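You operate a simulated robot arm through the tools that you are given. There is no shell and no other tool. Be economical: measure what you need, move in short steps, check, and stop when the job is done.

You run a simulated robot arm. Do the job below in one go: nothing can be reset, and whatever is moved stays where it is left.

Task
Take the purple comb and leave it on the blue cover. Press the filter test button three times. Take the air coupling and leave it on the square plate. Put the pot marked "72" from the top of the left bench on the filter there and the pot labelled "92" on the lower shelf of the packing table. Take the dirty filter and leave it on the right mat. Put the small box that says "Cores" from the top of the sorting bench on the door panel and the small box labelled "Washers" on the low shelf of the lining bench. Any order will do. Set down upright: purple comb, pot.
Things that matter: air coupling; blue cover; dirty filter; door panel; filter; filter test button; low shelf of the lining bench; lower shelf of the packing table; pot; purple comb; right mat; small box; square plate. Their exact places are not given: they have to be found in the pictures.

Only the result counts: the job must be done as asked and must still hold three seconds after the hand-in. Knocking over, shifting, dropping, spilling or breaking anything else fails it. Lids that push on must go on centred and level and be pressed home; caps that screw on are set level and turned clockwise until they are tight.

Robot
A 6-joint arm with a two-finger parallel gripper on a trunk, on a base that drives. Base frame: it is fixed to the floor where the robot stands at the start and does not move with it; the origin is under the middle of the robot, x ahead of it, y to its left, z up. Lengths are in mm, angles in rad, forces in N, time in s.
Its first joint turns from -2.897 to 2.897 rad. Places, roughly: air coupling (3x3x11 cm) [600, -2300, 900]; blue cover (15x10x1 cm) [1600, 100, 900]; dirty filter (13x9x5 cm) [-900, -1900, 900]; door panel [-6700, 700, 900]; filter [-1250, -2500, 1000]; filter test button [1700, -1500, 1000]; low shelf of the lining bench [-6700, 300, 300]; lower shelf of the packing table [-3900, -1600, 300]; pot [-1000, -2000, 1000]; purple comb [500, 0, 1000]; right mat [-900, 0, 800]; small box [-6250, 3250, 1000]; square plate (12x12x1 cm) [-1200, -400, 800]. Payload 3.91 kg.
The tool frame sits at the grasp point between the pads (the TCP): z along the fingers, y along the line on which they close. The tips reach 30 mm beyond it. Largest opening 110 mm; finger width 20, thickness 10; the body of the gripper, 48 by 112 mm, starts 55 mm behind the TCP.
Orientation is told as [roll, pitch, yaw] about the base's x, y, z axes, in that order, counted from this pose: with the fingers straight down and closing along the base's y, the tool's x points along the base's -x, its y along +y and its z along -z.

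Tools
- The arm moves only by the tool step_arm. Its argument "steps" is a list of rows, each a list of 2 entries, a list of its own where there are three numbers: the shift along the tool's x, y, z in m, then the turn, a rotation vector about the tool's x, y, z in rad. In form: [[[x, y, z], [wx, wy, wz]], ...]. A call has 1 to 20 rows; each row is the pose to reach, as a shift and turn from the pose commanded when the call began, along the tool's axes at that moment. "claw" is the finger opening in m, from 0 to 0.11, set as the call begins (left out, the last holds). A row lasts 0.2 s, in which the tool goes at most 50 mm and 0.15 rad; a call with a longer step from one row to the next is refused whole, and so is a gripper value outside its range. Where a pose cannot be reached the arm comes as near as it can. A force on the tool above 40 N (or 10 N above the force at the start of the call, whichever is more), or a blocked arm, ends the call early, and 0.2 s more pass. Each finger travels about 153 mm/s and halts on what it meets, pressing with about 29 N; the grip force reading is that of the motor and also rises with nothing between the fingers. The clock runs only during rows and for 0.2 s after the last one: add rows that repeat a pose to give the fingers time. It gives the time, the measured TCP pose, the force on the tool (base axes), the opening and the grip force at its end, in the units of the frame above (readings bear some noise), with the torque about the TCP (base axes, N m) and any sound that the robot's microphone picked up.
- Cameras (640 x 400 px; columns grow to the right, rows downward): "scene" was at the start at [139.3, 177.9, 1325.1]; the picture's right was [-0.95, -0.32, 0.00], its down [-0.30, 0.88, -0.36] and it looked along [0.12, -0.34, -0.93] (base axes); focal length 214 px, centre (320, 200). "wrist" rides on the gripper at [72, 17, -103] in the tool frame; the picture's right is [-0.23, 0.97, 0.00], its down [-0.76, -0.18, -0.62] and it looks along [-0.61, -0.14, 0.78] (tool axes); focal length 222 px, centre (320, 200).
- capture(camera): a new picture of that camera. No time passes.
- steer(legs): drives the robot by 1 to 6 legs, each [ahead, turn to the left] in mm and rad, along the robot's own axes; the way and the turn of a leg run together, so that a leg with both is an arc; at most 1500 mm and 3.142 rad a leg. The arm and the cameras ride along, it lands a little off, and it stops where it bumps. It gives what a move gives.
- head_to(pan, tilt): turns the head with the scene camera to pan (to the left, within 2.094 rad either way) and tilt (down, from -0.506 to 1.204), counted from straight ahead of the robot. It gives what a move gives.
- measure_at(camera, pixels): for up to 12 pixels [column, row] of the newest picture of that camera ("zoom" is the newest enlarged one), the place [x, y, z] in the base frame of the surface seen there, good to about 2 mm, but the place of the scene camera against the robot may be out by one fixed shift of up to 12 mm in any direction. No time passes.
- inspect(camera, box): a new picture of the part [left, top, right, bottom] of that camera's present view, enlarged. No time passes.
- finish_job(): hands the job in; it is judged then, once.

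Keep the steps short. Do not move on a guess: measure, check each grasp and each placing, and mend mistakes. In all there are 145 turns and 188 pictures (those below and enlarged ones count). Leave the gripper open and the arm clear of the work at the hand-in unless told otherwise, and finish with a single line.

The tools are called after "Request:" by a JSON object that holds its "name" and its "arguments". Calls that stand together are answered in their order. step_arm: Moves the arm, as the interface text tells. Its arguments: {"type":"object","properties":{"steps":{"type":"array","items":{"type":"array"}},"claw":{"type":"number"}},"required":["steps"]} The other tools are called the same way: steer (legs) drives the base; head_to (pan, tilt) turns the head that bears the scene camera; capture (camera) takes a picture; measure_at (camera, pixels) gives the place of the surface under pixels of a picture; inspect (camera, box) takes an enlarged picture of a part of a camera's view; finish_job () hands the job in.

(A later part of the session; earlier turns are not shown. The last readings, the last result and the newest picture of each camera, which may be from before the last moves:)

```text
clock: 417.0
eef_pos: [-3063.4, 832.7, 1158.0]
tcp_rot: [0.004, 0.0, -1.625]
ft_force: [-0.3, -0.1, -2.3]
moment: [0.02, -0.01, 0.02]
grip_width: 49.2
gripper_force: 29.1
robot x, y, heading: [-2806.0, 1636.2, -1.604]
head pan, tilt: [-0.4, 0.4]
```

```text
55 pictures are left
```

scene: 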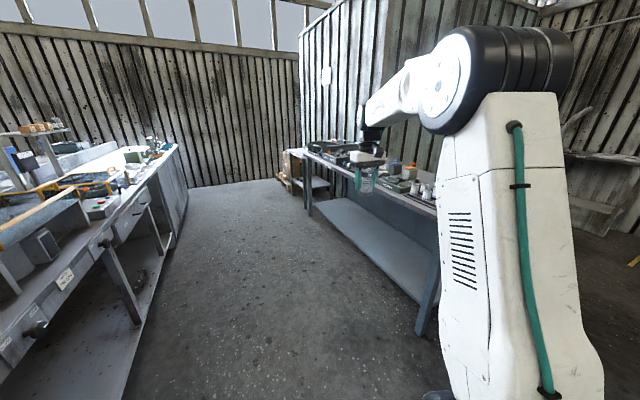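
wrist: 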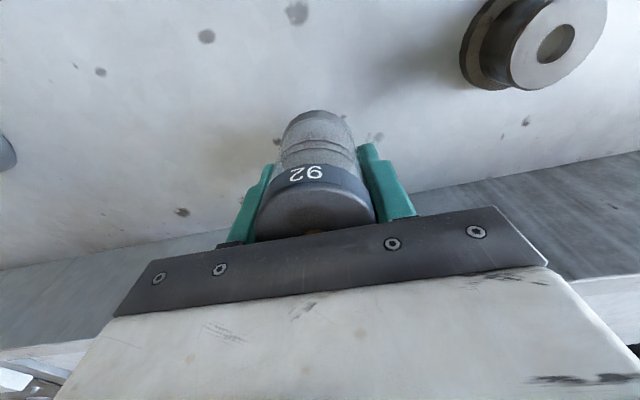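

Request:
{"name": "measure_at", "arguments": {"camera": "scene", "pixels": [[318, 185], [300, 155], [290, 185], [310, 215], [420, 330], [180, 240], [270, 180], [330, 230]]}}

Request:
{"name": "steer", "arguments": {"legs": [[900, 0.03], [900, 0]]}}

Request:
{"name": "head_to", "arguments": {"pan": -0.5, "tilt": 0.5}}

Request:
{"name": "capture", "arguments": {"camera": "scene"}}

```text
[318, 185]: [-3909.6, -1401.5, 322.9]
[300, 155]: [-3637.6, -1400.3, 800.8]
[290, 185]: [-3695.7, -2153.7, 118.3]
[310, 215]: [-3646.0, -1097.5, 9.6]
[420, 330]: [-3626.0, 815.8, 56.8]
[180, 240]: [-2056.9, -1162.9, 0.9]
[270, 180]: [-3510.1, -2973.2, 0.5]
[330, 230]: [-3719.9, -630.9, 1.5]
```

```text
clock: 426.1
eef_pos: [-3079.5, -987.8, 1158.2]
tcp_rot: [0.004, -0.003, -1.6]
ft_force: [0.2, -0.3, -1.9]
moment: [-0.01, -0.01, -0.02]
grip_width: 49.0
gripper_force: 28.9
robot x, y, heading: [-2839.6, -181.5, -1.586]
head pan, tilt: [-0.4, 0.4]
```

```text
clock: 426.8
eef_pos: [-3078.2, -988.6, 1158.9]
tcp_rot: [0.004, -0.001, -1.601]
ft_force: [0.6, -0.4, -2.3]
moment: [-0.03, -0.03, -0.01]
grip_width: 49.2
gripper_force: 29.1
robot x, y, heading: [-2839.9, -179.3, -1.583]
head pan, tilt: [-0.499, 0.499]
```

```text
54 pictures are left
```

scene: 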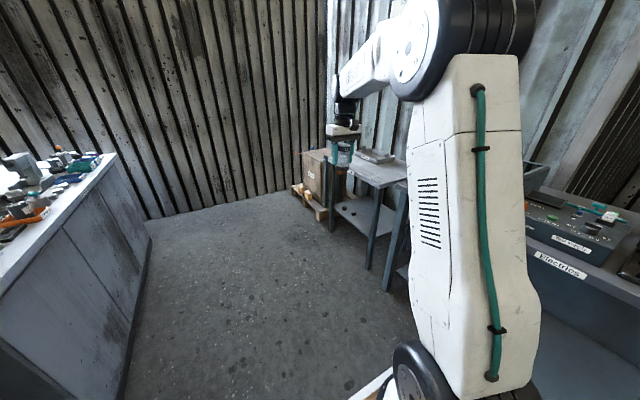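

Request:
{"name": "steer", "arguments": {"legs": [[0, 0.083], [725, 0], [725, 0], [0, -1.64]]}}

Request:
{"name": "head_to", "arguments": {"pan": 0.0, "tilt": 0.75}}

Request:
{"name": "capture", "arguments": {"camera": "scene"}}

Request:
{"name": "measure_at", "arguments": {"camera": "scene", "pixels": [[320, 200], [320, 150], [250, 200], [400, 200], [320, 250], [350, 220], [290, 220]]}}

```text
clock: 438.8
eef_pos: [-3556.2, -1417.9, 1158.2]
tcp_rot: [0.003, 0.001, 3.129]
ft_force: [0.7, 0.2, -1.9]
moment: [-0.01, 0.04, -0.01]
grip_width: 48.7
gripper_force: 29.1
robot x, y, heading: [-2745.5, -1640.8, -3.134]
head pan, tilt: [-0.499, 0.499]
```

```text
clock: 439.7
eef_pos: [-3557.4, -1415.7, 1157.9]
tcp_rot: [0.003, 0.0, 3.127]
ft_force: [1.0, -0.8, -2.9]
moment: [0.01, -0.02, 0.01]
grip_width: 48.9
gripper_force: 28.7
robot x, y, heading: [-2744.5, -1637.2, -3.138]
head pan, tilt: [0.0, 0.75]
```

```text
53 pictures are left
```

scene: 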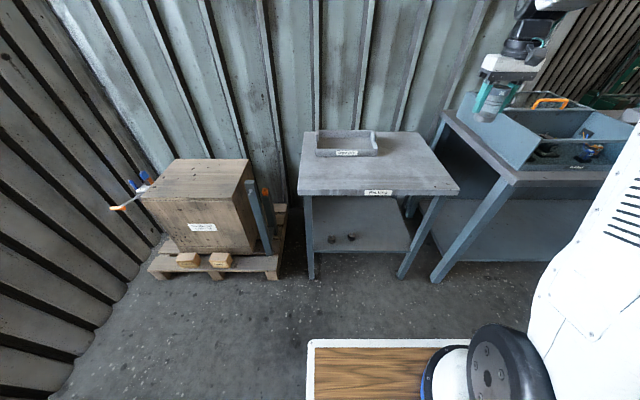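

```text
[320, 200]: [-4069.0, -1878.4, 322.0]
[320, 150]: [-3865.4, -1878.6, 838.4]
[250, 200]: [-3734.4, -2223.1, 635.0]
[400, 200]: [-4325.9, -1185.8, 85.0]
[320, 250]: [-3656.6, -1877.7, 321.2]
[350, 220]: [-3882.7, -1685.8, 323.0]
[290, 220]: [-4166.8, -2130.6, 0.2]
```

Request:
{"name": "measure_at", "arguments": {"camera": "scene", "pixels": [[330, 239], [351, 237], [380, 194], [380, 188], [315, 251], [405, 249], [312, 275], [402, 275], [390, 240], [436, 197], [303, 194]]}}

Request:
{"name": "inspect", "arguments": {"camera": "scene", "box": [290, 160, 470, 290]}}

```text
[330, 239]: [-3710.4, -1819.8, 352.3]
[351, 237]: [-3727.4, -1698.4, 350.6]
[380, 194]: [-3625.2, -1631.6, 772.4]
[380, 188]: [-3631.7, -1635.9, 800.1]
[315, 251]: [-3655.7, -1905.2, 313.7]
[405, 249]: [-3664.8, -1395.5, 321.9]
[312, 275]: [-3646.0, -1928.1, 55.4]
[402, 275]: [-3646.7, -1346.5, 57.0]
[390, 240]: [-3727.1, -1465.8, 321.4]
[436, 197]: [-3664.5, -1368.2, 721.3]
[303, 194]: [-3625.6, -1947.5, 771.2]
```

```text
3.08 times, centred on (380, 225) of scene
```

zoom: 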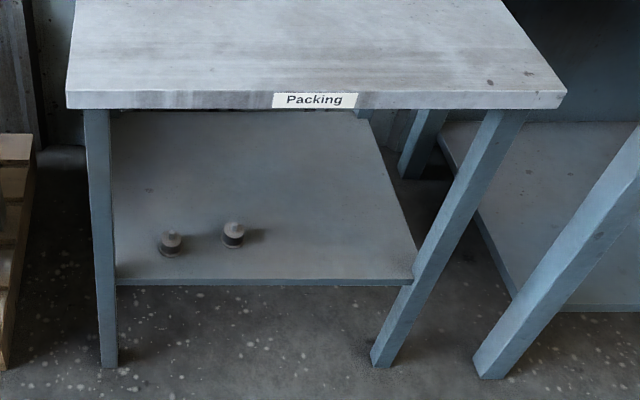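

Shelf z 322, front edge x −3655; table edge x −3625. I back up 80 mm and lower the pot in front of the table first.

Request:
{"name": "steer", "arguments": {"legs": [[-80, 0]]}}

Request:
{"name": "step_arm", "arguments": {"steps": [[[-0.005, 0.02, 0], [0, 0, 0]], [[-0.012, 0.055, 0.01], [0, 0, 0]], [[-0.02, 0.09, 0.025], [0, 0, 0]], [[-0.027, 0.125, 0.04], [0, 0, 0]], [[-0.033, 0.154, 0.06], [0, 0, 0]], [[-0.033, 0.154, 0.09], [0, 0, 0]], [[-0.033, 0.154, 0.125], [0, 0, 0]], [[-0.033, 0.154, 0.16], [0, 0, 0]], [[-0.033, 0.154, 0.195], [0, 0, 0]], [[-0.033, 0.154, 0.23], [0, 0, 0]], [[-0.033, 0.154, 0.265], [0, 0, 0]], [[-0.033, 0.154, 0.3], [0, 0, 0]], [[-0.033, 0.154, 0.335], [0, 0, 0]], [[-0.033, 0.154, 0.37], [0, 0, 0]], [[-0.033, 0.154, 0.405], [0, 0, 0]], [[-0.033, 0.154, 0.43], [0, 0, 0]], [[-0.033, 0.154, 0.44], [0, 0, 0]], [[-0.033, 0.154, 0.44], [0, 0, 0]]]}}

Request:
{"name": "capture", "arguments": {"camera": "scene"}}

```text
clock: 440.7
eef_pos: [-3476.7, -1415.2, 1158.4]
tcp_rot: [0.003, 0.0, 3.13]
ft_force: [-0.2, -0.5, -2.9]
moment: [0.0, 0.03, 0.0]
grip_width: 48.5
gripper_force: 29.3
robot x, y, heading: [-2666.6, -1636.4, -3.138]
head pan, tilt: [0.0, 0.75]
```

```text
clock: 444.5
eef_pos: [-3511.4, -1570.4, 717.7]
tcp_rot: [0.004, -0.002, 3.128]
ft_force: [-0.3, -0.1, -3.0]
moment: [-0.01, 0.0, -0.01]
grip_width: 48.9
gripper_force: 29.0
robot x, y, heading: [-2662.7, -1636.9, -3.136]
head pan, tilt: [0.0, 0.75]
```

```text
51 pictures are left
```

scene: 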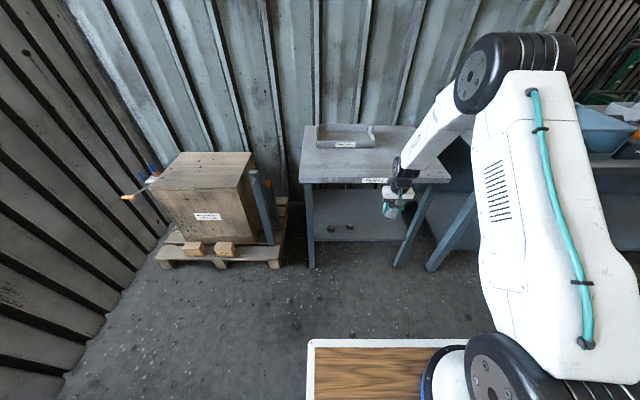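

The forearm would hit the table edge with a vertical tool, so I'll set the pot briefly on the packing tabletop and regrasp it with a nearly horizontal tool. First up and over the tabletop front.

Request:
{"name": "step_arm", "arguments": {"steps": [[[0, 0, -0.02], [0, 0, 0]], [[0, 0, -0.055], [0, 0, 0]], [[0, 0, -0.09], [0, 0, 0]], [[0, 0, -0.125], [0, 0, 0]], [[0, 0, -0.16], [0, 0, 0]], [[0, 0, -0.19], [0, 0, 0]], [[0, 0, -0.2], [0, 0, 0]], [[-0.02, 0, -0.2], [0, 0, 0]], [[-0.055, 0, -0.2], [0, 0, 0]], [[-0.09, 0, -0.2], [0, 0, 0]], [[-0.125, 0, -0.2], [0, 0, 0]], [[-0.16, 0, -0.2], [0, 0, 0]], [[-0.185, 0, -0.19], [0, 0, 0]], [[-0.19, 0, -0.16], [0, 0, 0]], [[-0.19, 0, -0.135], [0, 0, 0]], [[-0.19, 0, -0.129], [0, 0, 0]], [[-0.19, 0, -0.129], [0, 0, 0]]]}}

Request:
{"name": "step_arm", "arguments": {"steps": [[[0, 0, 0.0015], [0, 0, 0]], [[0, 0, 0.003], [0, 0, 0]], [[0, 0, 0.004], [0, 0, 0]], [[0, 0, 0.004], [0, 0, 0]]]}}

Request:
{"name": "capture", "arguments": {"camera": "wrist"}}

```text
clock: 448.1
eef_pos: [-3700.3, -1568.5, 849.0]
tcp_rot: [0.004, -0.001, 3.129]
ft_force: [0.1, -0.9, 9.2]
moment: [0.19, -0.22, -0.03]
grip_width: 48.7
gripper_force: 29.0
robot x, y, heading: [-2663.7, -1638.3, -3.142]
head pan, tilt: [0.0, 0.75]
```

```text
clock: 449.1
eef_pos: [-3698.9, -1568.3, 843.6]
tcp_rot: [0.003, -0.002, 3.131]
ft_force: [-3.2, 0.9, 19.8]
moment: [0.51, 0.12, 0.04]
grip_width: 48.7
gripper_force: 29.0
robot x, y, heading: [-2665.3, -1639.0, -3.132]
head pan, tilt: [0.0, 0.75]
```

```text
50 pictures are left
```

wrist: 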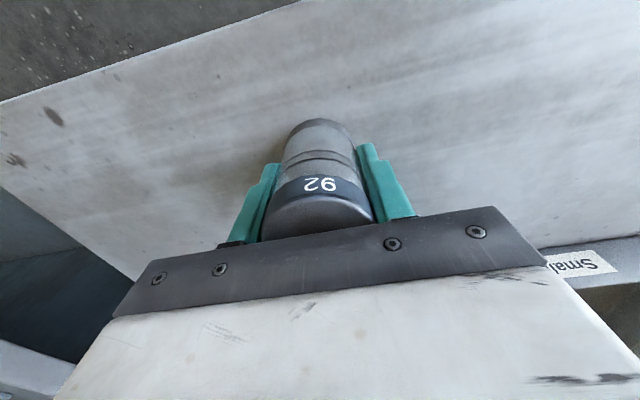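

Contact on the tabletop. I open, rise, retreat and tilt the tool to 1.25 rad.

Request:
{"name": "step_arm", "arguments": {"steps": [[[0, 0, 0], [0, 0, 0]], [[0, 0, 0], [0, 0, 0]], [[0, 0, -0.03], [0, 0, 0]], [[0, 0, -0.08], [0, 0, 0]], [[0, 0, -0.13], [0, 0, 0]], [[0.02, 0, -0.17], [0, 0, 0]], [[0.07, 0, -0.17], [0, 0, 0]], [[0.12, 0, -0.17], [0, 0, 0]], [[0.12, 0, -0.17], [0, -0.14, 0]], [[0.12, 0, -0.17], [0, -0.28, 0]], [[0.12, 0, -0.17], [0, -0.42, 0]], [[0.12, 0, -0.17], [0, -0.56, 0]], [[0.12, 0, -0.17], [0, -0.7, 0]], [[0.12, 0, -0.17], [0, -0.84, 0]], [[0.12, 0, -0.17], [0, -0.98, 0]], [[0.12, 0, -0.17], [0, -1.12, 0]], [[0.12, 0, -0.17], [0, -1.25, 0]], [[0.12, 0, -0.17], [0, -1.25, 0]], [[0.12, 0, -0.17], [0, -1.25, 0]]], "claw": 0.08}}

Request:
{"name": "capture", "arguments": {"camera": "wrist"}}

Request:
{"name": "capture", "arguments": {"camera": "scene"}}

```text
clock: 453.1
eef_pos: [-3582.4, -1568.6, 1013.6]
tcp_rot: [0.011, -1.248, 3.119]
ft_force: [0.1, -0.6, -0.1]
moment: [0.02, 0.02, -0.03]
grip_width: 79.9
gripper_force: 0.1
out of reach, approached as far as the arm can: row 14, 15
robot x, y, heading: [-2663.1, -1636.4, -3.135]
head pan, tilt: [0.0, 0.75]
```

```text
49 pictures are left
```

wrist: 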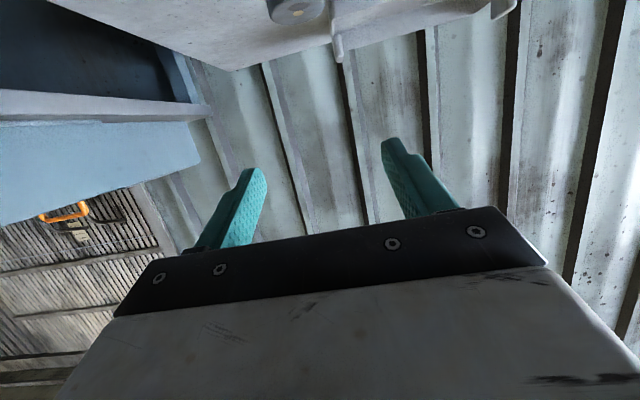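

```text
48 pictures are left
```

scene: 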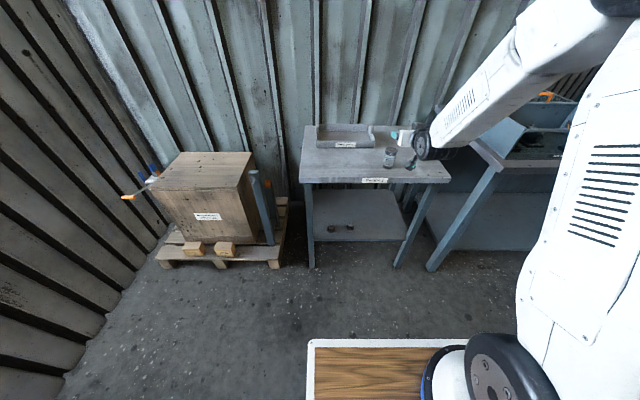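

The pot stands on the table. I lower to the pregrasp pose and then advance onto it.

Request:
{"name": "step_arm", "arguments": {"steps": [[[0.03, 0, 0.0135], [0, 0, 0]], [[0.06, 0.001, 0.027], [0, 0, 0]], [[0.09, 0.001, 0.04], [0, 0, 0]], [[0.121, 0.002, 0.054], [0, 0, 0]], [[0.121, 0.002, 0.054], [0, 0, 0]], [[0.121, 0.002, 0.054], [0, 0, 0]]]}}

Request:
{"name": "capture", "arguments": {"camera": "wrist"}}

Request:
{"name": "inspect", "arguments": {"camera": "scene", "box": [340, 100, 480, 200]}}

```text
clock: 454.5
eef_pos: [-3596.2, -1571.8, 882.2]
tcp_rot: [0.009, -1.25, 3.119]
ft_force: [0.8, 0.1, 0.6]
moment: [-0.05, 0.02, 0.02]
grip_width: 79.9
gripper_force: 0.1
robot x, y, heading: [-2666.1, -1636.0, -3.139]
head pan, tilt: [0.0, 0.75]
```

```text
47 pictures are left
```

wrist: 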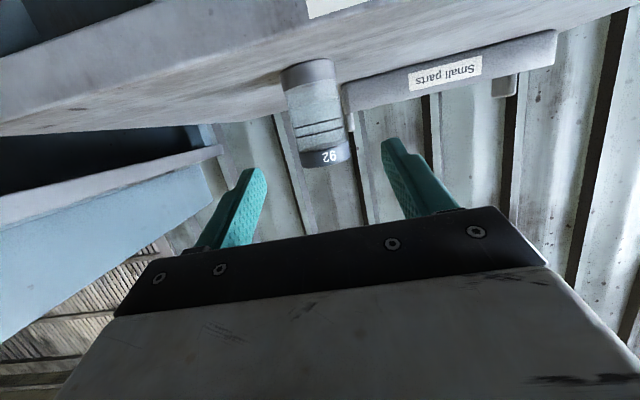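

```text
4.00 times, centred on (410, 150) of scene
```

zoom: 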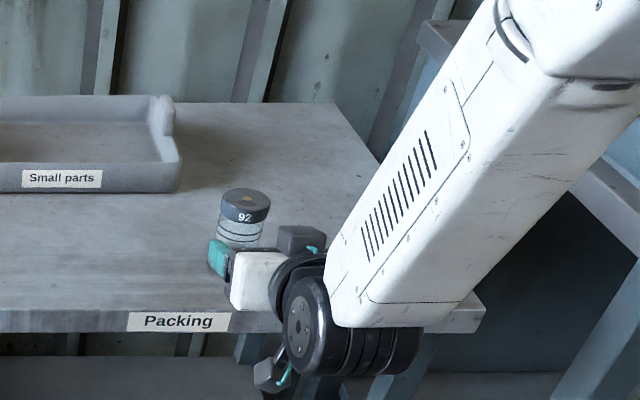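

Request:
{"name": "measure_at", "arguments": {"camera": "wrist", "pixels": [[293, 110], [315, 110], [338, 105], [322, 150], [310, 70]]}}

```text
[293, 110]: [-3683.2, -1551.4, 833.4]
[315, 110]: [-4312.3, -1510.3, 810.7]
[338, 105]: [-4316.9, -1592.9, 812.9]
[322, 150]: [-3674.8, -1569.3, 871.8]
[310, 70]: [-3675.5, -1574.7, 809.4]
```

Request:
{"name": "step_arm", "arguments": {"steps": [[[0, 0, 0.03], [0, 0, 0]], [[0, 0, 0.06], [0, 0, 0]], [[0, 0, 0.09], [0, 0, 0]], [[0, 0, 0.108], [0, 0, 0]], [[0, 0, 0.108], [0, 0, 0]]]}}

Request:
{"name": "step_arm", "arguments": {"steps": [[[0, 0, 0], [0, 0, 0]], [[0, 0, 0], [0, 0, 0]], [[0, 0, 0], [0, 0, 0]], [[-0.003, 0, -0.001], [0, 0, 0]], [[-0.01, 0, -0.003], [0, 0, 0]], [[-0.019, 0, -0.006], [0, 0, 0]], [[-0.028, 0, -0.01], [0, 0, 0]]], "claw": 0.0}}

Request:
{"name": "capture", "arguments": {"camera": "wrist"}}

```text
clock: 455.7
eef_pos: [-3697.5, -1569.9, 848.5]
tcp_rot: [0.01, -1.25, 3.119]
ft_force: [-1.6, 0.5, 0.1]
moment: [0.01, -0.01, -0.02]
grip_width: 80.3
gripper_force: 0.1
robot x, y, heading: [-2665.1, -1636.4, -3.142]
head pan, tilt: [0.0, 0.75]
```

```text
clock: 457.3
eef_pos: [-3695.8, -1571.3, 876.8]
tcp_rot: [0.009, -1.251, 3.119]
ft_force: [0.5, 0.9, -3.2]
moment: [0.01, -0.02, 0.0]
grip_width: 48.6
gripper_force: 29.2
robot x, y, heading: [-2662.5, -1634.7, -3.138]
head pan, tilt: [0.0, 0.75]
```

```text
45 pictures are left
```

wrist: 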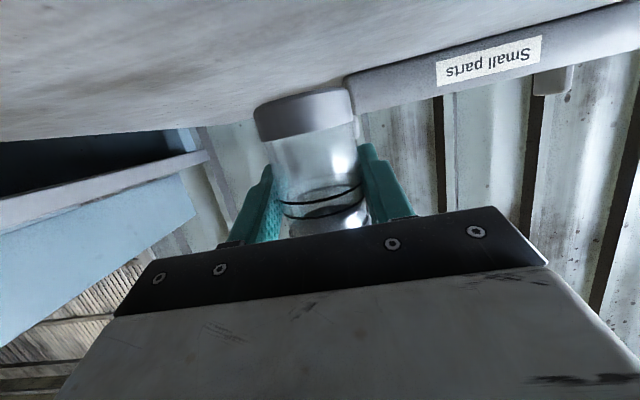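

Held upright with a nearly horizontal tool. I back the robot out 230 mm, then lower the arm to shelf height.

Request:
{"name": "steer", "arguments": {"legs": [[-230, 0]]}}

Request:
{"name": "step_arm", "arguments": {"steps": [[[0.018, 0, 0.006], [0, 0, 0]], [[0.047, 0, 0.016], [0, 0, 0]], [[0.08, 0, 0.027], [0, 0, 0]], [[0.114, 0, 0.038], [0, 0, 0]], [[0.147, 0, 0.049], [0, 0, 0]], [[0.18, 0, 0.06], [0, 0, 0]], [[0.213, 0, 0.071], [0, 0, 0]], [[0.247, 0, 0.082], [0, 0, 0]], [[0.28, 0, 0.094], [0, 0, 0]], [[0.313, 0, 0.105], [0, 0, 0]], [[0.346, 0, 0.116], [0, 0, 0]], [[0.38, 0, 0.127], [0, 0, 0]], [[0.41, 0, 0.137], [0, 0, 0]], [[0.436, 0, 0.146], [0, 0, 0]], [[0.436, 0, 0.146], [0, 0, 0]], [[0.436, 0, 0.146], [0, 0, 0]]]}}

Request:
{"name": "capture", "arguments": {"camera": "scene"}}

Request:
{"name": "capture", "arguments": {"camera": "wrist"}}

```text
clock: 459.1
eef_pos: [-3462.0, -1569.5, 878.2]
tcp_rot: [0.01, -1.251, 3.118]
ft_force: [0.0, 0.9, -2.6]
moment: [-0.04, -0.03, 0.0]
grip_width: 48.1
gripper_force: 29.1
robot x, y, heading: [-2431.9, -1639.6, -3.136]
head pan, tilt: [0.0, 0.75]
```

```text
clock: 462.5
eef_pos: [-3463.9, -1570.9, 417.7]
tcp_rot: [0.01, -1.251, 3.12]
ft_force: [-0.2, -1.2, -2.9]
moment: [0.01, -0.04, 0.0]
grip_width: 48.7
gripper_force: 29.0
robot x, y, heading: [-2430.3, -1637.6, -3.138]
head pan, tilt: [0.0, 0.75]
```

```text
44 pictures are left
```

scene: 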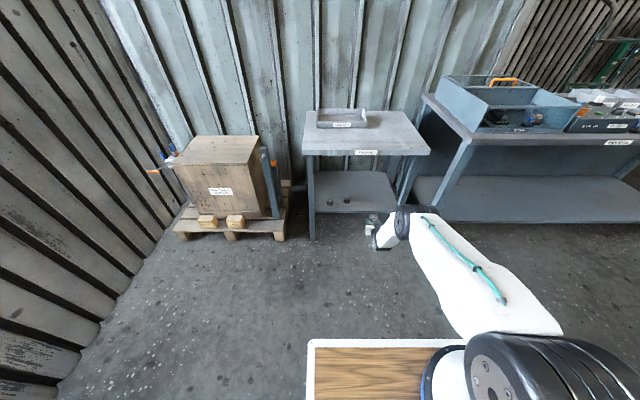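

```text
43 pictures are left
```

wrist: 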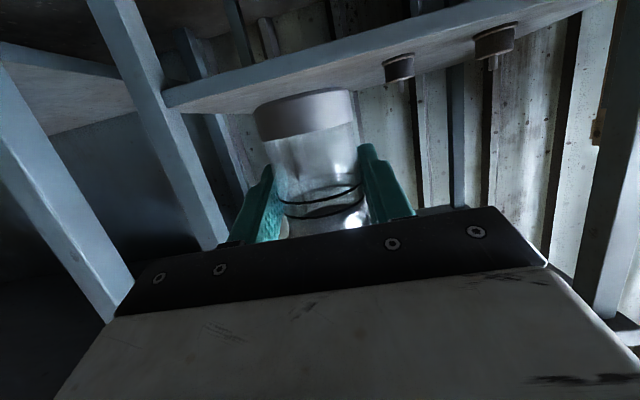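

The pot bottom is 48 mm above the shelf. I drive forward 255 mm to bring it in.

Request:
{"name": "steer", "arguments": {"legs": [[255, 0]]}}

Request:
{"name": "capture", "arguments": {"camera": "wrist"}}

Request:
{"name": "inspect", "arguments": {"camera": "scene", "box": [290, 120, 470, 290]}}

```text
clock: 464.3
eef_pos: [-3724.4, -1580.9, 418.6]
tcp_rot: [0.012, -1.252, 3.128]
ft_force: [-0.1, 0.3, -2.8]
moment: [-0.02, 0.01, -0.01]
grip_width: 48.5
gripper_force: 28.9
robot x, y, heading: [-2692.9, -1641.3, -3.131]
head pan, tilt: [0.0, 0.75]
```

```text
42 pictures are left
```

wrist: 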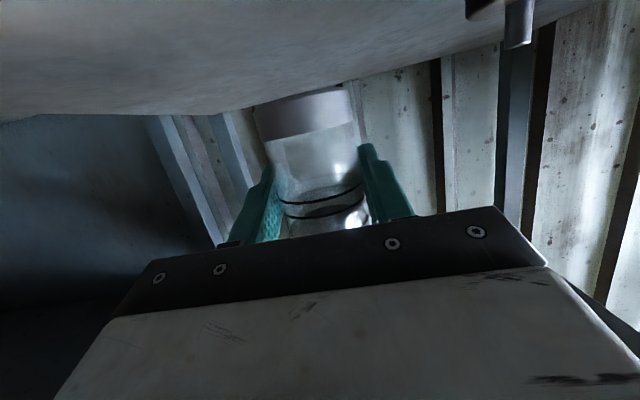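

```text
2.35 times, centred on (380, 205) of scene
```

zoom: 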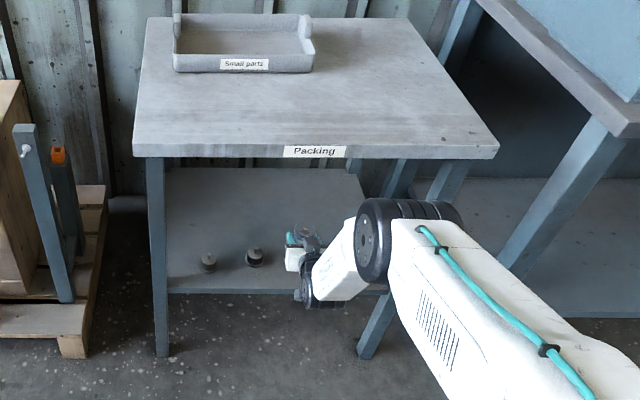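

Inside above the shelf. I lower 40 mm, then carefully until contact.

Request:
{"name": "step_arm", "arguments": {"steps": [[[0.01, 0, 0.003], [0, 0, 0]], [[0.022, 0, 0.007], [0, 0, 0]], [[0.032, 0, 0.011], [0, 0, 0]], [[0.038, 0, 0.0127], [0, 0, 0]], [[0.038, 0, 0.0127], [0, 0, 0]]]}}

Request:
{"name": "step_arm", "arguments": {"steps": [[[0.002, 0, 0.0007], [0, 0, 0]], [[0.004, 0, 0.0013], [0, 0, 0]], [[0.006, 0, 0.002], [0, 0, 0]], [[0.007, 0, 0.0023], [0, 0, 0]], [[0.007, 0, 0.0023], [0, 0, 0]]]}}

```text
clock: 465.5
eef_pos: [-3723.8, -1580.3, 377.4]
tcp_rot: [0.01, -1.25, 3.126]
ft_force: [-0.3, -1.0, -2.9]
moment: [-0.01, 0.0, 0.01]
grip_width: 48.6
gripper_force: 29.0
robot x, y, heading: [-2689.5, -1637.9, -3.131]
head pan, tilt: [0.0, 0.75]
```

```text
clock: 466.7
eef_pos: [-3723.4, -1581.5, 370.7]
tcp_rot: [0.011, -1.249, 3.127]
ft_force: [-1.7, -0.5, -2.4]
moment: [0.04, 0.07, -0.01]
grip_width: 48.4
gripper_force: 28.8
robot x, y, heading: [-2687.9, -1637.7, -3.13]
head pan, tilt: [0.0, 0.75]
```

Request:
{"name": "step_arm", "arguments": {"steps": [[[0.001, 0, 0.0003], [0, 0, 0]], [[0.002, 0, 0.0007], [0, 0, 0]], [[0.003, 0, 0.001], [0, 0, 0]], [[0.003, 0, 0.001], [0, 0, 0]]]}}

Request:
{"name": "inspect", "arguments": {"camera": "wrist", "box": [200, 40, 460, 230]}}

```text
clock: 467.7
eef_pos: [-3724.8, -1579.8, 370.8]
tcp_rot: [0.012, -1.255, 3.129]
ft_force: [3.8, -0.5, 20.2]
moment: [0.09, -0.02, 0.0]
grip_width: 48.3
gripper_force: 29.2
robot x, y, heading: [-2693.3, -1635.1, -3.132]
head pan, tilt: [0.0, 0.75]
```

```text
2.11 times, centred on (330, 135) of wrist
```

zoom: 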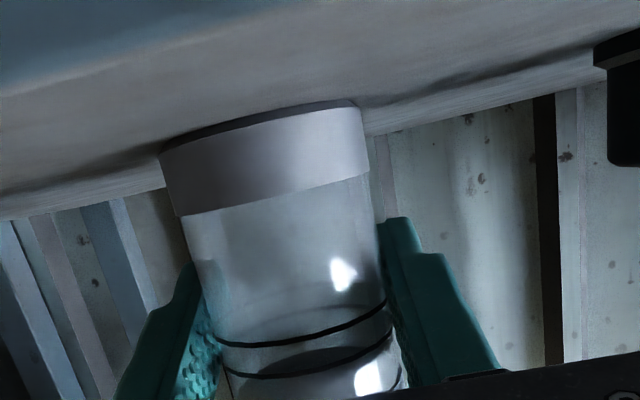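

Contact. I open, retract along the tool axis, and back the robot out.

Request:
{"name": "step_arm", "arguments": {"steps": [[[0, 0, 0], [0, 0, 0]], [[0, 0, 0], [0, 0, 0]], [[0, 0, -0.02], [0, 0, 0]], [[0, 0, -0.05], [0, 0, 0]], [[0, 0, -0.085], [0, 0, 0]], [[0, 0, -0.1], [0, 0, 0]]], "claw": 0.085}}

Request:
{"name": "steer", "arguments": {"legs": [[-260, 0]]}}

Request:
{"name": "capture", "arguments": {"camera": "scene"}}

Request:
{"name": "inspect", "arguments": {"camera": "scene", "box": [290, 120, 420, 250]}}

```text
clock: 469.1
eef_pos: [-3627.2, -1579.5, 397.5]
tcp_rot: [0.011, -1.249, 3.126]
ft_force: [-0.5, 0.6, 0.0]
moment: [-0.02, 0.0, 0.0]
grip_width: 84.9
gripper_force: 0.0
robot x, y, heading: [-2692.4, -1635.9, -3.13]
head pan, tilt: [0.0, 0.75]
```

```text
clock: 471.0
eef_pos: [-3360.2, -1576.5, 397.8]
tcp_rot: [0.011, -1.248, 3.127]
ft_force: [0.3, 0.5, -0.4]
moment: [0.06, -0.04, 0.04]
grip_width: 85.1
gripper_force: 0.1
robot x, y, heading: [-2420.6, -1636.8, -3.125]
head pan, tilt: [0.0, 0.75]
```

```text
39 pictures are left
```

scene: 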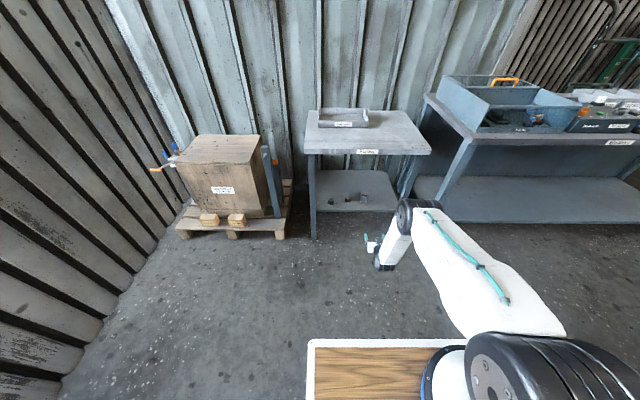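

```text
3.08 times, centred on (355, 185) of scene
```

zoom: 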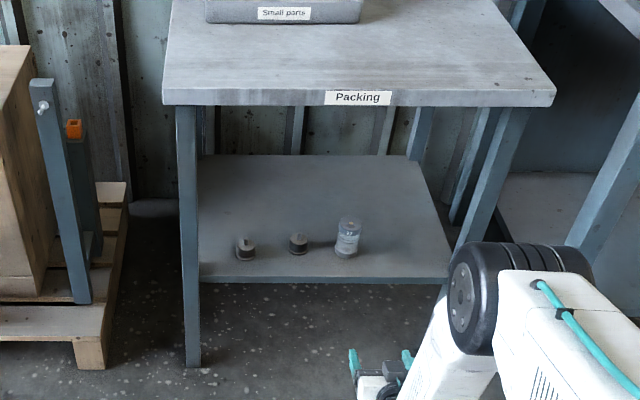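

Pot 92 stands on the lower shelf. I raise the arm with the tool back to vertical and drive back north.

Request:
{"name": "step_arm", "arguments": {"steps": [[[-0.04, 0, -0.013], [0, 0, 0]], [[-0.082, 0, -0.027], [0, 0, 0]], [[-0.124, 0, -0.042], [0, 0, 0]], [[-0.166, 0, -0.056], [0, 0, 0]], [[-0.208, 0, -0.07], [0, 0, 0]], [[-0.25, 0, -0.084], [0, 0, 0]], [[-0.292, 0, -0.098], [0, 0, 0]], [[-0.334, 0, -0.112], [0, 0, 0]], [[-0.376, 0, -0.126], [0, 0, 0]], [[-0.418, 0, -0.14], [0, 0.14, 0]], [[-0.46, 0, -0.154], [0, 0.28, 0]], [[-0.5, 0, -0.167], [0, 0.42, 0]], [[-0.54, 0, -0.181], [0, 0.56, 0]], [[-0.58, 0, -0.194], [0, 0.7, 0]], [[-0.62, 0, -0.207], [0, 0.84, 0]], [[-0.66, 0, -0.221], [0, 0.98, 0]], [[-0.69, 0, -0.231], [0, 1.12, 0]], [[-0.71, 0, -0.238], [0, 1.249, 0]], [[-0.71, 0, -0.238], [0, 1.249, 0]], [[-0.71, 0, -0.238], [0, 1.249, 0]]]}}

Request:
{"name": "steer", "arguments": {"legs": [[0, -1.587], [1100, 0], [1100, 0], [1080, 0], [0, 1.571]]}}

Request:
{"name": "head_to", "arguments": {"pan": 0.0, "tilt": 0.3}}

Request:
{"name": "capture", "arguments": {"camera": "scene"}}

```text
clock: 475.2
eef_pos: [-3356.9, -1587.8, 1140.1]
tcp_rot: [0.276, -0.037, 3.115]
ft_force: [-0.2, -0.1, -0.3]
moment: [-0.02, -0.02, -0.01]
grip_width: 85.0
gripper_force: 0.0
out of reach, approached as far as the arm can: row 13, 14, 15, 16, 17, 18, 19, 20
robot x, y, heading: [-2423.7, -1632.5, -3.129]
head pan, tilt: [0.0, 0.75]
```

```text
clock: 477.4
eef_pos: [-3235.3, -1100.1, 1142.4]
tcp_rot: [0.276, -0.042, 2.58]
ft_force: [1.2, 2.1, -0.3]
moment: [-0.11, 0.12, 0.01]
grip_width: 84.9
gripper_force: 0.1
robot x, y, heading: [-2462.1, -1622.2, 2.73]
head pan, tilt: [0.0, 0.75]
stopped in leg 1: the robot was blocked; the commanded pose is now the measured one
```

```text
clock: 478.3
eef_pos: [-3238.1, -1107.6, 1142.7]
tcp_rot: [0.274, -0.04, 2.585]
ft_force: [0.3, -0.2, -0.7]
moment: [-0.04, -0.04, 0.04]
grip_width: 84.8
gripper_force: 0.0
robot x, y, heading: [-2462.7, -1624.8, 2.739]
head pan, tilt: [0.0, 0.3]
```

```text
37 pictures are left
```

scene: 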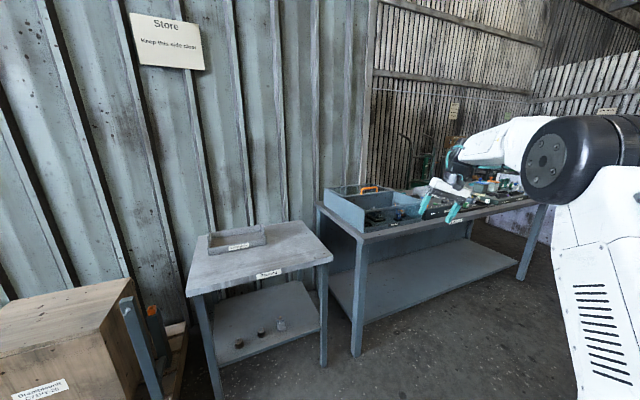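

The rear bumped something behind (bench row at x ≈ −2050). I drive forward away from it first, then turn.

Request:
{"name": "steer", "arguments": {"legs": [[230, 0], [0, -1.168]]}}

Request:
{"name": "head_to", "arguments": {"pan": -1.6, "tilt": 0.5}}

Request:
{"name": "capture", "arguments": {"camera": "scene"}}

```text
clock: 482.9
eef_pos: [-2503.6, -616.5, 1142.5]
tcp_rot: [0.275, -0.041, 1.421]
ft_force: [0.2, 0.7, 0.8]
moment: [0.0, 0.01, 0.01]
grip_width: 85.2
gripper_force: 0.0
robot x, y, heading: [-2673.7, -1530.3, 1.573]
head pan, tilt: [0.0, 0.3]
```

```text
clock: 484.6
eef_pos: [-2504.0, -615.6, 1141.8]
tcp_rot: [0.276, -0.039, 1.421]
ft_force: [0.8, -0.2, -0.2]
moment: [-0.01, 0.03, 0.01]
grip_width: 84.9
gripper_force: 0.1
robot x, y, heading: [-2672.3, -1532.2, 1.573]
head pan, tilt: [-1.6, 0.499]
```

```text
36 pictures are left
```

scene: 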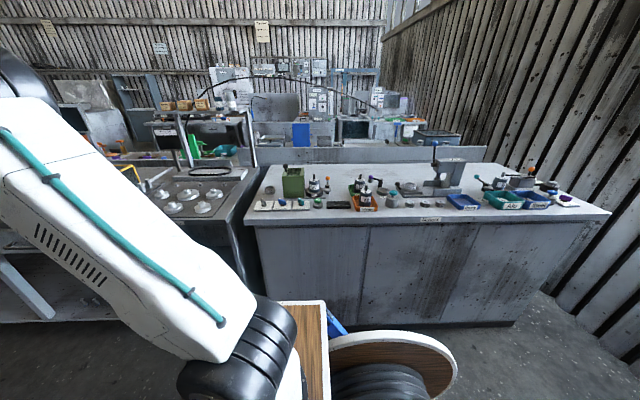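

All looks undisturbed there. I level the tool and drive north, then turn west.

Request:
{"name": "step_arm", "arguments": {"steps": [[[0, 0, 0], [0.13, 0.02, 0]], [[0, 0, 0], [0.276, 0.041, 0]], [[0, 0, 0], [0.276, 0.041, 0]], [[0, 0, 0], [0.276, 0.041, 0]]]}}

Request:
{"name": "steer", "arguments": {"legs": [[1060, 0], [1060, 0], [1050, 0], [0, 1.569], [1200, 0], [700, 0]]}}

Request:
{"name": "head_to", "arguments": {"pan": 0.0, "tilt": 0.3}}

Request:
{"name": "capture", "arguments": {"camera": "scene"}}

```text
clock: 485.6
eef_pos: [-2504.1, -615.0, 1141.7]
tcp_rot: [0.275, -0.042, 1.421]
ft_force: [0.0, -0.7, 0.0]
moment: [-0.02, -0.02, 0.03]
grip_width: 84.9
gripper_force: 0.0
out of reach, approached as far as the arm can: row 1, 2, 3, 4
robot x, y, heading: [-2669.8, -1538.7, 1.575]
head pan, tilt: [-1.6, 0.499]
```

```text
clock: 511.8
eef_pos: [-4989.2, 1692.5, 1141.4]
tcp_rot: [0.276, -0.038, 3.027]
ft_force: [0.6, -0.3, 0.8]
moment: [-0.04, 0.04, 0.0]
grip_width: 85.0
gripper_force: 0.1
robot x, y, heading: [-4063.7, 1555.6, -3.116]
head pan, tilt: [-1.6, 0.499]
stopped in leg 6: the robot was blocked; the commanded pose is now the measured one
```

```text
clock: 513.4
eef_pos: [-4992.4, 1691.2, 1139.0]
tcp_rot: [0.277, -0.036, 3.028]
ft_force: [-0.7, -0.1, 0.2]
moment: [0.03, 0.02, 0.02]
grip_width: 84.9
gripper_force: 0.0
robot x, y, heading: [-4068.6, 1557.7, -3.12]
head pan, tilt: [0.0, 0.3]
```

```text
35 pictures are left
```

scene: 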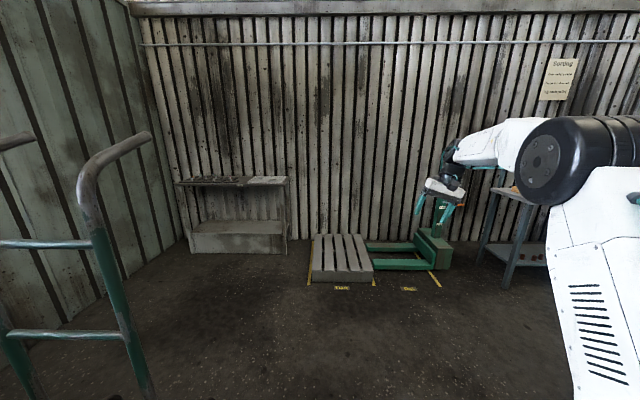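

Blocked, probably by the green hand truck to the left. I measure around before going on.

Request:
{"name": "head_to", "arguments": {"pan": 0.35, "tilt": 0.75}}

Request:
{"name": "capture", "arguments": {"camera": "scene"}}

Request:
{"name": "measure_at", "arguments": {"camera": "scene", "pixels": [[250, 100], [260, 230], [200, 250], [300, 300], [330, 250], [400, 120], [440, 90], [280, 330], [230, 170], [180, 300]]}}

```text
clock: 514.3
eef_pos: [-4991.5, 1690.7, 1139.4]
tcp_rot: [0.276, -0.036, 3.028]
ft_force: [0.5, -0.2, 0.0]
moment: [-0.02, 0.03, 0.0]
grip_width: 84.8
gripper_force: 0.0
robot x, y, heading: [-4071.0, 1557.6, -3.12]
head pan, tilt: [0.351, 0.75]
```

```text
34 pictures are left
```

scene: 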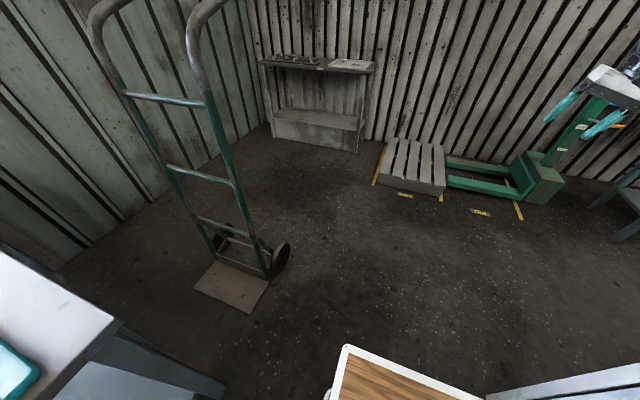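

```text
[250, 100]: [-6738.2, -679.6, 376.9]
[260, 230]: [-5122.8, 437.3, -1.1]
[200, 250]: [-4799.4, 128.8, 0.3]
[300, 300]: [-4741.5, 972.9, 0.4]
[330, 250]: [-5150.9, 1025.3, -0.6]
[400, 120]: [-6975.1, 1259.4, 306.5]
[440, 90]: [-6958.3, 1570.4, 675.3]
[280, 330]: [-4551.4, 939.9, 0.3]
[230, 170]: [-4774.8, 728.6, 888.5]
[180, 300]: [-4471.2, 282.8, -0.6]
```

Request:
{"name": "measure_at", "arguments": {"camera": "scene", "pixels": [[560, 388], [620, 375], [630, 395], [500, 396], [630, 205], [545, 180], [90, 360], [620, 75]]}}

Request:
{"name": "head_to", "arguments": {"pan": -0.9, "tilt": 0.6}}

Request:
{"name": "capture", "arguments": {"camera": "scene"}}

```text
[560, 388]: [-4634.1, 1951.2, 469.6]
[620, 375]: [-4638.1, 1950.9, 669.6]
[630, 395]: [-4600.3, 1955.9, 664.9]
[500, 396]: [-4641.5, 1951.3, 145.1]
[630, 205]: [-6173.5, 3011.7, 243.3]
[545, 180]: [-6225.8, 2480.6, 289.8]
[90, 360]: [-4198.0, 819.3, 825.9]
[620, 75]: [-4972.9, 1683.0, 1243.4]
```

```text
clock: 515.8
eef_pos: [-4992.7, 1691.7, 1140.5]
tcp_rot: [0.276, -0.036, 3.028]
ft_force: [1.0, 0.2, 0.1]
moment: [0.0, -0.04, 0.04]
grip_width: 85.1
gripper_force: 0.0
robot x, y, heading: [-4066.2, 1555.1, -3.113]
head pan, tilt: [-0.901, 0.6]
```

```text
33 pictures are left
```

scene: 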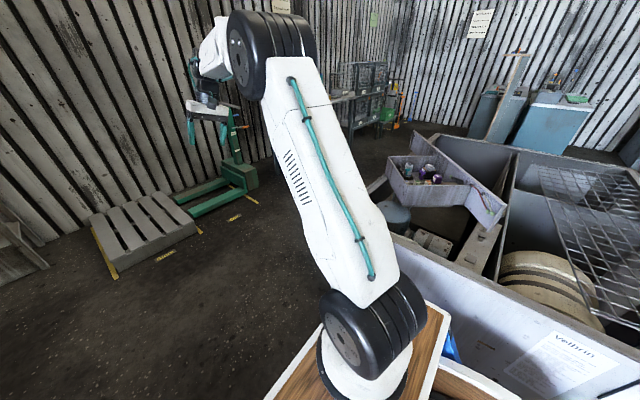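

Request:
{"name": "measure_at", "arguments": {"camera": "scene", "pixels": [[600, 350], [560, 340], [470, 285], [405, 235], [460, 385], [520, 370], [385, 180], [440, 200], [495, 395]]}}

Request:
{"name": "steer", "arguments": {"legs": [[150, 0]]}}

```text
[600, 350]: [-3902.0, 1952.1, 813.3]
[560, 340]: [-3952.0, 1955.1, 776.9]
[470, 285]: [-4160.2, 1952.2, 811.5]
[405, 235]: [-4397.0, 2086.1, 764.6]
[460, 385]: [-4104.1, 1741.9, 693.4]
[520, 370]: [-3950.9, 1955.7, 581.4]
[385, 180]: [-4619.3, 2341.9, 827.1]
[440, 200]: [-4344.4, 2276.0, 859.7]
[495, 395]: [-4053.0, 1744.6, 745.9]
```

```text
clock: 516.5
eef_pos: [-4993.3, 1690.2, 1140.1]
tcp_rot: [0.275, -0.036, 3.03]
ft_force: [0.3, 0.2, -0.3]
moment: [-0.04, -0.04, 0.02]
grip_width: 85.0
gripper_force: 0.0
robot x, y, heading: [-4069.2, 1555.6, -3.121]
head pan, tilt: [-0.901, 0.6]
stopped in leg 1: the robot was blocked; the commanded pose is now the measured one
```

Request:
{"name": "head_to", "arguments": {"pan": 0.0, "tilt": 1.1}}

Request:
{"name": "capture", "arguments": {"camera": "scene"}}

```text
clock: 517.7
eef_pos: [-4993.9, 1690.1, 1139.7]
tcp_rot: [0.275, -0.037, 3.03]
ft_force: [0.2, 0.7, 0.2]
moment: [-0.04, 0.02, -0.01]
grip_width: 85.0
gripper_force: 0.1
robot x, y, heading: [-4068.0, 1557.8, -3.124]
head pan, tilt: [0.0, 1.1]
```

```text
32 pictures are left
```

scene: 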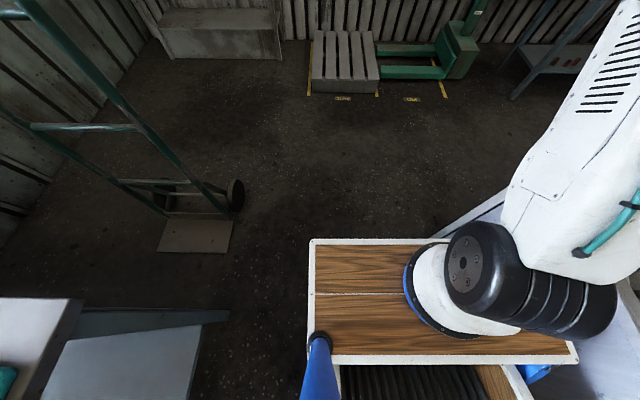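

The base seems to need about 400 mm all round and touched the cabinet face at y 1952. I steer left away from it and go on west, then turn north.

Request:
{"name": "steer", "arguments": {"legs": [[0, 0.3], [420, 0], [0, -0.32], [900, 0], [0, -1.57]]}}

Request:
{"name": "head_to", "arguments": {"pan": 0.35, "tilt": 0.4}}

Request:
{"name": "capture", "arguments": {"camera": "scene"}}

```text
clock: 518.4
eef_pos: [-4994.2, 1684.3, 1139.7]
tcp_rot: [0.276, -0.037, 3.037]
ft_force: [-0.4, 0.0, -0.4]
moment: [0.0, -0.01, 0.02]
grip_width: 85.0
gripper_force: 0.1
robot x, y, heading: [-4061.0, 1560.4, -3.114]
head pan, tilt: [0.0, 1.1]
stopped in leg 1: the robot was blocked; the commanded pose is now the measured one
```

```text
clock: 519.5
eef_pos: [-4994.1, 1684.9, 1138.4]
tcp_rot: [0.276, -0.036, 3.036]
ft_force: [1.1, 0.2, -1.3]
moment: [0.01, 0.03, 0.03]
grip_width: 85.0
gripper_force: 0.1
robot x, y, heading: [-4068.4, 1562.3, -3.111]
head pan, tilt: [0.351, 0.4]
```

```text
31 pictures are left
```

scene: 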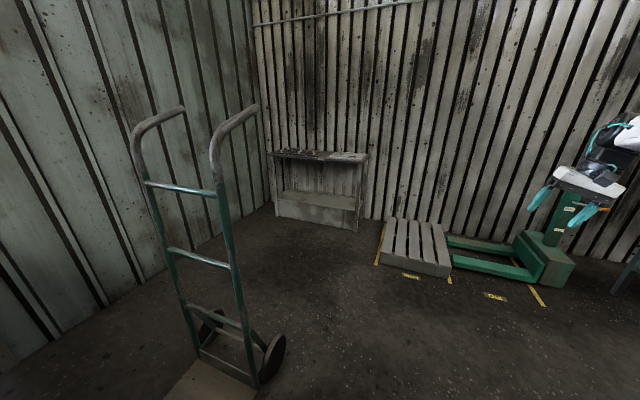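

Request:
{"name": "steer", "arguments": {"legs": [[-450, 0], [0, 0.35]]}}

```text
clock: 523.2
eef_pos: [-4538.9, 1370.4, 1140.1]
tcp_rot: [0.276, -0.037, -2.896]
ft_force: [0.5, -0.4, -0.6]
moment: [-0.02, -0.01, 0.0]
grip_width: 85.1
gripper_force: 0.1
robot x, y, heading: [-3628.4, 1569.7, -2.757]
head pan, tilt: [0.351, 0.4]
```

Request:
{"name": "steer", "arguments": {"legs": [[390, 0], [0, -0.385], [1370, 0], [0, -1.571]]}}

Request:
{"name": "head_to", "arguments": {"pan": 0.35, "tilt": 0.4}}

Request:
{"name": "capture", "arguments": {"camera": "scene"}}

```text
clock: 537.0
eef_pos: [-5111.7, 2375.0, 1140.0]
tcp_rot: [0.276, -0.037, 1.374]
ft_force: [1.3, 0.2, -0.4]
moment: [0.0, 0.03, 0.02]
grip_width: 85.1
gripper_force: 0.0
robot x, y, heading: [-5321.3, 1466.6, 1.506]
head pan, tilt: [0.351, 0.4]
```

```text
clock: 537.6
eef_pos: [-5112.0, 2375.0, 1140.3]
tcp_rot: [0.277, -0.036, 1.375]
ft_force: [-0.2, -0.5, 0.9]
moment: [0.0, 0.02, 0.02]
grip_width: 85.0
gripper_force: 0.1
robot x, y, heading: [-5320.3, 1466.4, 1.512]
head pan, tilt: [0.351, 0.4]
```

```text
30 pictures are left
```

scene: 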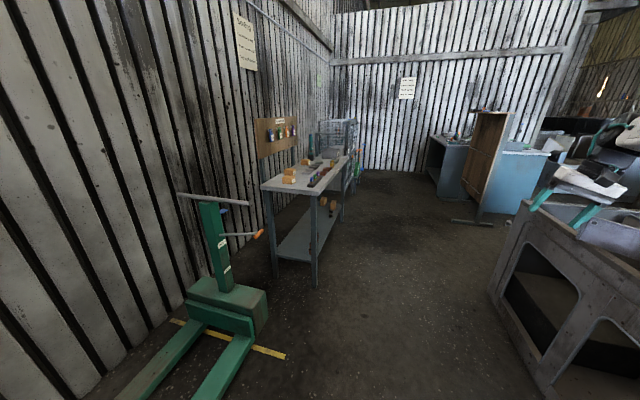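

Request:
{"name": "inspect", "arguments": {"camera": "scene", "box": [250, 110, 370, 220]}}

Request:
{"name": "measure_at", "arguments": {"camera": "scene", "pixels": [[290, 178], [315, 185], [322, 170], [345, 160], [265, 187], [315, 225], [500, 290], [240, 300], [355, 190], [300, 167]]}}

```text
3.64 times, centred on (310, 165) of scene
```

zoom: 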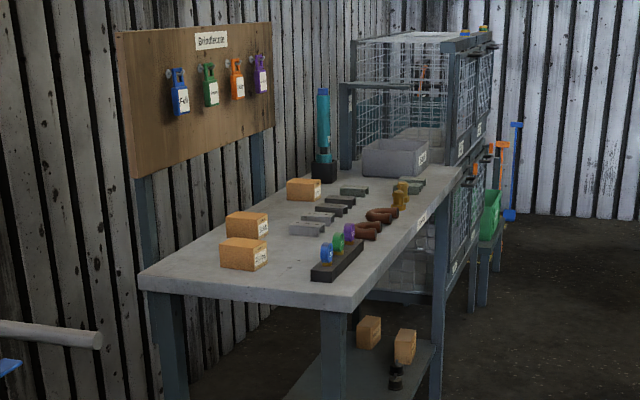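

```text
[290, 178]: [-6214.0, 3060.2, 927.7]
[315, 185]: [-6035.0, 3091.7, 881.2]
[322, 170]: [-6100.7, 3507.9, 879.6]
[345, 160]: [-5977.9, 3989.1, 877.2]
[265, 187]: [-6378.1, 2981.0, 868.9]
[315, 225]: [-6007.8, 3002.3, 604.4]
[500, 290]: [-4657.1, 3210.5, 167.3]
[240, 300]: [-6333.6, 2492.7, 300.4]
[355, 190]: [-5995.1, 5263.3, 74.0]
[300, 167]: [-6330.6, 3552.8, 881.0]
```

The sorting bench top is z 880, boxes near (−6214, 3060). I first try to level the tool with some yaw change, then drive north and face the bench.

Request:
{"name": "step_arm", "arguments": {"steps": [[[0.01, 0, 0], [0.07, 0.01, -0.1]], [[0.02, 0, 0], [0.14, 0.02, -0.2]], [[0.03, 0, 0], [0.21, 0.03, -0.3]], [[0.04, 0, 0], [0.276, 0.041, -0.3]], [[0.05, 0, 0], [0.276, 0.041, -0.3]]]}}

Request:
{"name": "steer", "arguments": {"legs": [[0, 0.06], [830, 0], [830, 0], [0, 1.57]]}}

Request:
{"name": "capture", "arguments": {"camera": "wrist"}}

```text
clock: 538.8
eef_pos: [-5117.2, 2340.6, 1126.1]
tcp_rot: [0.236, -0.141, 1.628]
ft_force: [0.0, 0.3, -0.1]
moment: [0.03, 0.02, -0.02]
grip_width: 84.7
gripper_force: 0.1
out of reach, approached as far as the arm can: row 1, 2, 3, 4, 5
robot x, y, heading: [-5323.6, 1467.2, 1.507]
head pan, tilt: [0.351, 0.4]
```

```text
clock: 551.4
eef_pos: [-6199.8, 3302.0, 1125.9]
tcp_rot: [0.236, -0.14, -3.053]
ft_force: [0.3, -0.6, -0.2]
moment: [-0.03, 0.01, -0.01]
grip_width: 85.0
gripper_force: 0.0
robot x, y, heading: [-5319.4, 3127.8, 3.111]
head pan, tilt: [0.351, 0.4]
```

```text
28 pictures are left
```

wrist: 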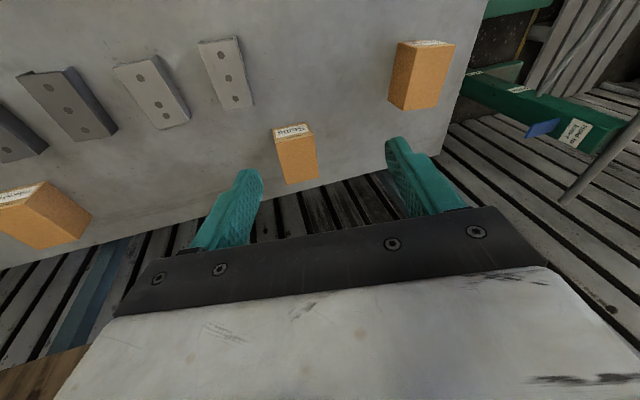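

The tool still leans by 0.24 rad. I try levelling with the yaw going the other way.

Request:
{"name": "step_arm", "arguments": {"steps": [[[0, 0, 0], [0.06, 0.03, 0.12]], [[0, 0, 0], [0.12, 0.07, 0.24]], [[0, 0, 0], [0.18, 0.1, 0.36]], [[0, 0, 0], [0.236, 0.14, 0.48]], [[0, 0, 0], [0.236, 0.14, 0.6]], [[0, 0, 0], [0.236, 0.14, 0.6]], [[0, 0, 0], [0.236, 0.14, 0.6]]]}}

```text
clock: 553.0
eef_pos: [-6195.0, 3294.4, 1115.6]
tcp_rot: [0.271, -0.02, 2.907]
ft_force: [0.2, 0.4, -0.3]
moment: [0.01, 0.03, 0.0]
grip_width: 85.2
gripper_force: 0.1
out of reach, approached as far as the arm can: row 1, 2, 3, 4, 5, 6, 7
robot x, y, heading: [-5316.6, 3124.3, 3.106]
head pan, tilt: [0.351, 0.4]
```

The wrist is in its flipped branch (forearm roll at its limit). I unflip: tilt the tool forward past the forearm line, to be swung round on the right side.

Request:
{"name": "step_arm", "arguments": {"steps": [[[0, 0, 0], [0.04, -0.139, -0.002]], [[0, 0, 0], [0.08, -0.278, -0.004]], [[0, 0, 0], [0.12, -0.417, -0.006]], [[0, 0, 0], [0.16, -0.556, -0.008]], [[0, 0, 0], [0.2, -0.695, -0.01]], [[0, 0, 0], [0.24, -0.834, -0.012]], [[0, 0, 0], [0.28, -0.973, -0.014]], [[0, 0, 0], [0.32, -1.112, -0.016]], [[0, 0, 0], [0.36, -1.25, -0.02]], [[0, 0, 0], [0.36, -1.25, -0.02]], [[0, 0, 0], [0.36, -1.25, -0.02]], [[0, 0, 0], [0.36, -1.25, -0.02]], [[0, 0, 0], [0.36, -1.25, -0.02]]]}}

```text
clock: 555.8
eef_pos: [-6194.3, 3294.2, 1115.0]
tcp_rot: [-0.037, -1.261, 2.76]
ft_force: [-0.6, 0.1, 0.0]
moment: [0.01, -0.02, -0.02]
grip_width: 85.1
gripper_force: 0.1
out of reach, approached as far as the arm can: row 2, 3, 4, 5, 6, 7
robot x, y, heading: [-5314.3, 3124.4, 3.11]
head pan, tilt: [0.351, 0.4]
```

Request:
{"name": "step_arm", "arguments": {"steps": [[[0, 0, 0], [0.133, 0, 0.043]], [[0, 0, 0], [0.266, 0, 0.086]], [[0, 0, 0], [0.4, 0, 0.128]], [[0, 0, 0], [0.533, 0, 0.171]], [[0, 0, 0], [0.666, 0, 0.214]], [[0, 0, 0], [0.666, 0, 0.214]]]}}

Request:
{"name": "step_arm", "arguments": {"steps": [[[0, 0, 0], [0, 0.14, 0]], [[0, 0, 0], [0, 0.28, 0]], [[0, 0, 0], [0, 0.42, 0]], [[0, 0, 0], [0, 0.56, 0]], [[0, 0, 0], [0, 0.7, 0]], [[0, 0, 0], [0, 0.84, 0]], [[0, 0, 0], [0, 0.98, 0]], [[0, 0, 0], [0, 1.12, 0]], [[0, 0, 0], [0, 1.26, 0]], [[0, 0, 0], [0, 1.26, 0]], [[0, 0, 0], [0, 1.26, 0]]]}}

```text
clock: 557.2
eef_pos: [-6193.3, 3293.7, 1116.9]
tcp_rot: [-0.029, -1.266, 2.054]
ft_force: [-0.5, -0.4, 0.5]
moment: [0.01, 0.01, 0.0]
grip_width: 84.9
gripper_force: 0.1
robot x, y, heading: [-5319.5, 3123.6, 3.111]
head pan, tilt: [0.351, 0.4]
```

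```text
clock: 559.6
eef_pos: [-6193.2, 3293.7, 1115.5]
tcp_rot: [-0.009, -0.005, 2.025]
ft_force: [0.0, -0.4, 0.2]
moment: [0.01, 0.02, -0.03]
grip_width: 84.7
gripper_force: 0.1
robot x, y, heading: [-5317.0, 3126.7, 3.107]
head pan, tilt: [0.351, 0.4]
```

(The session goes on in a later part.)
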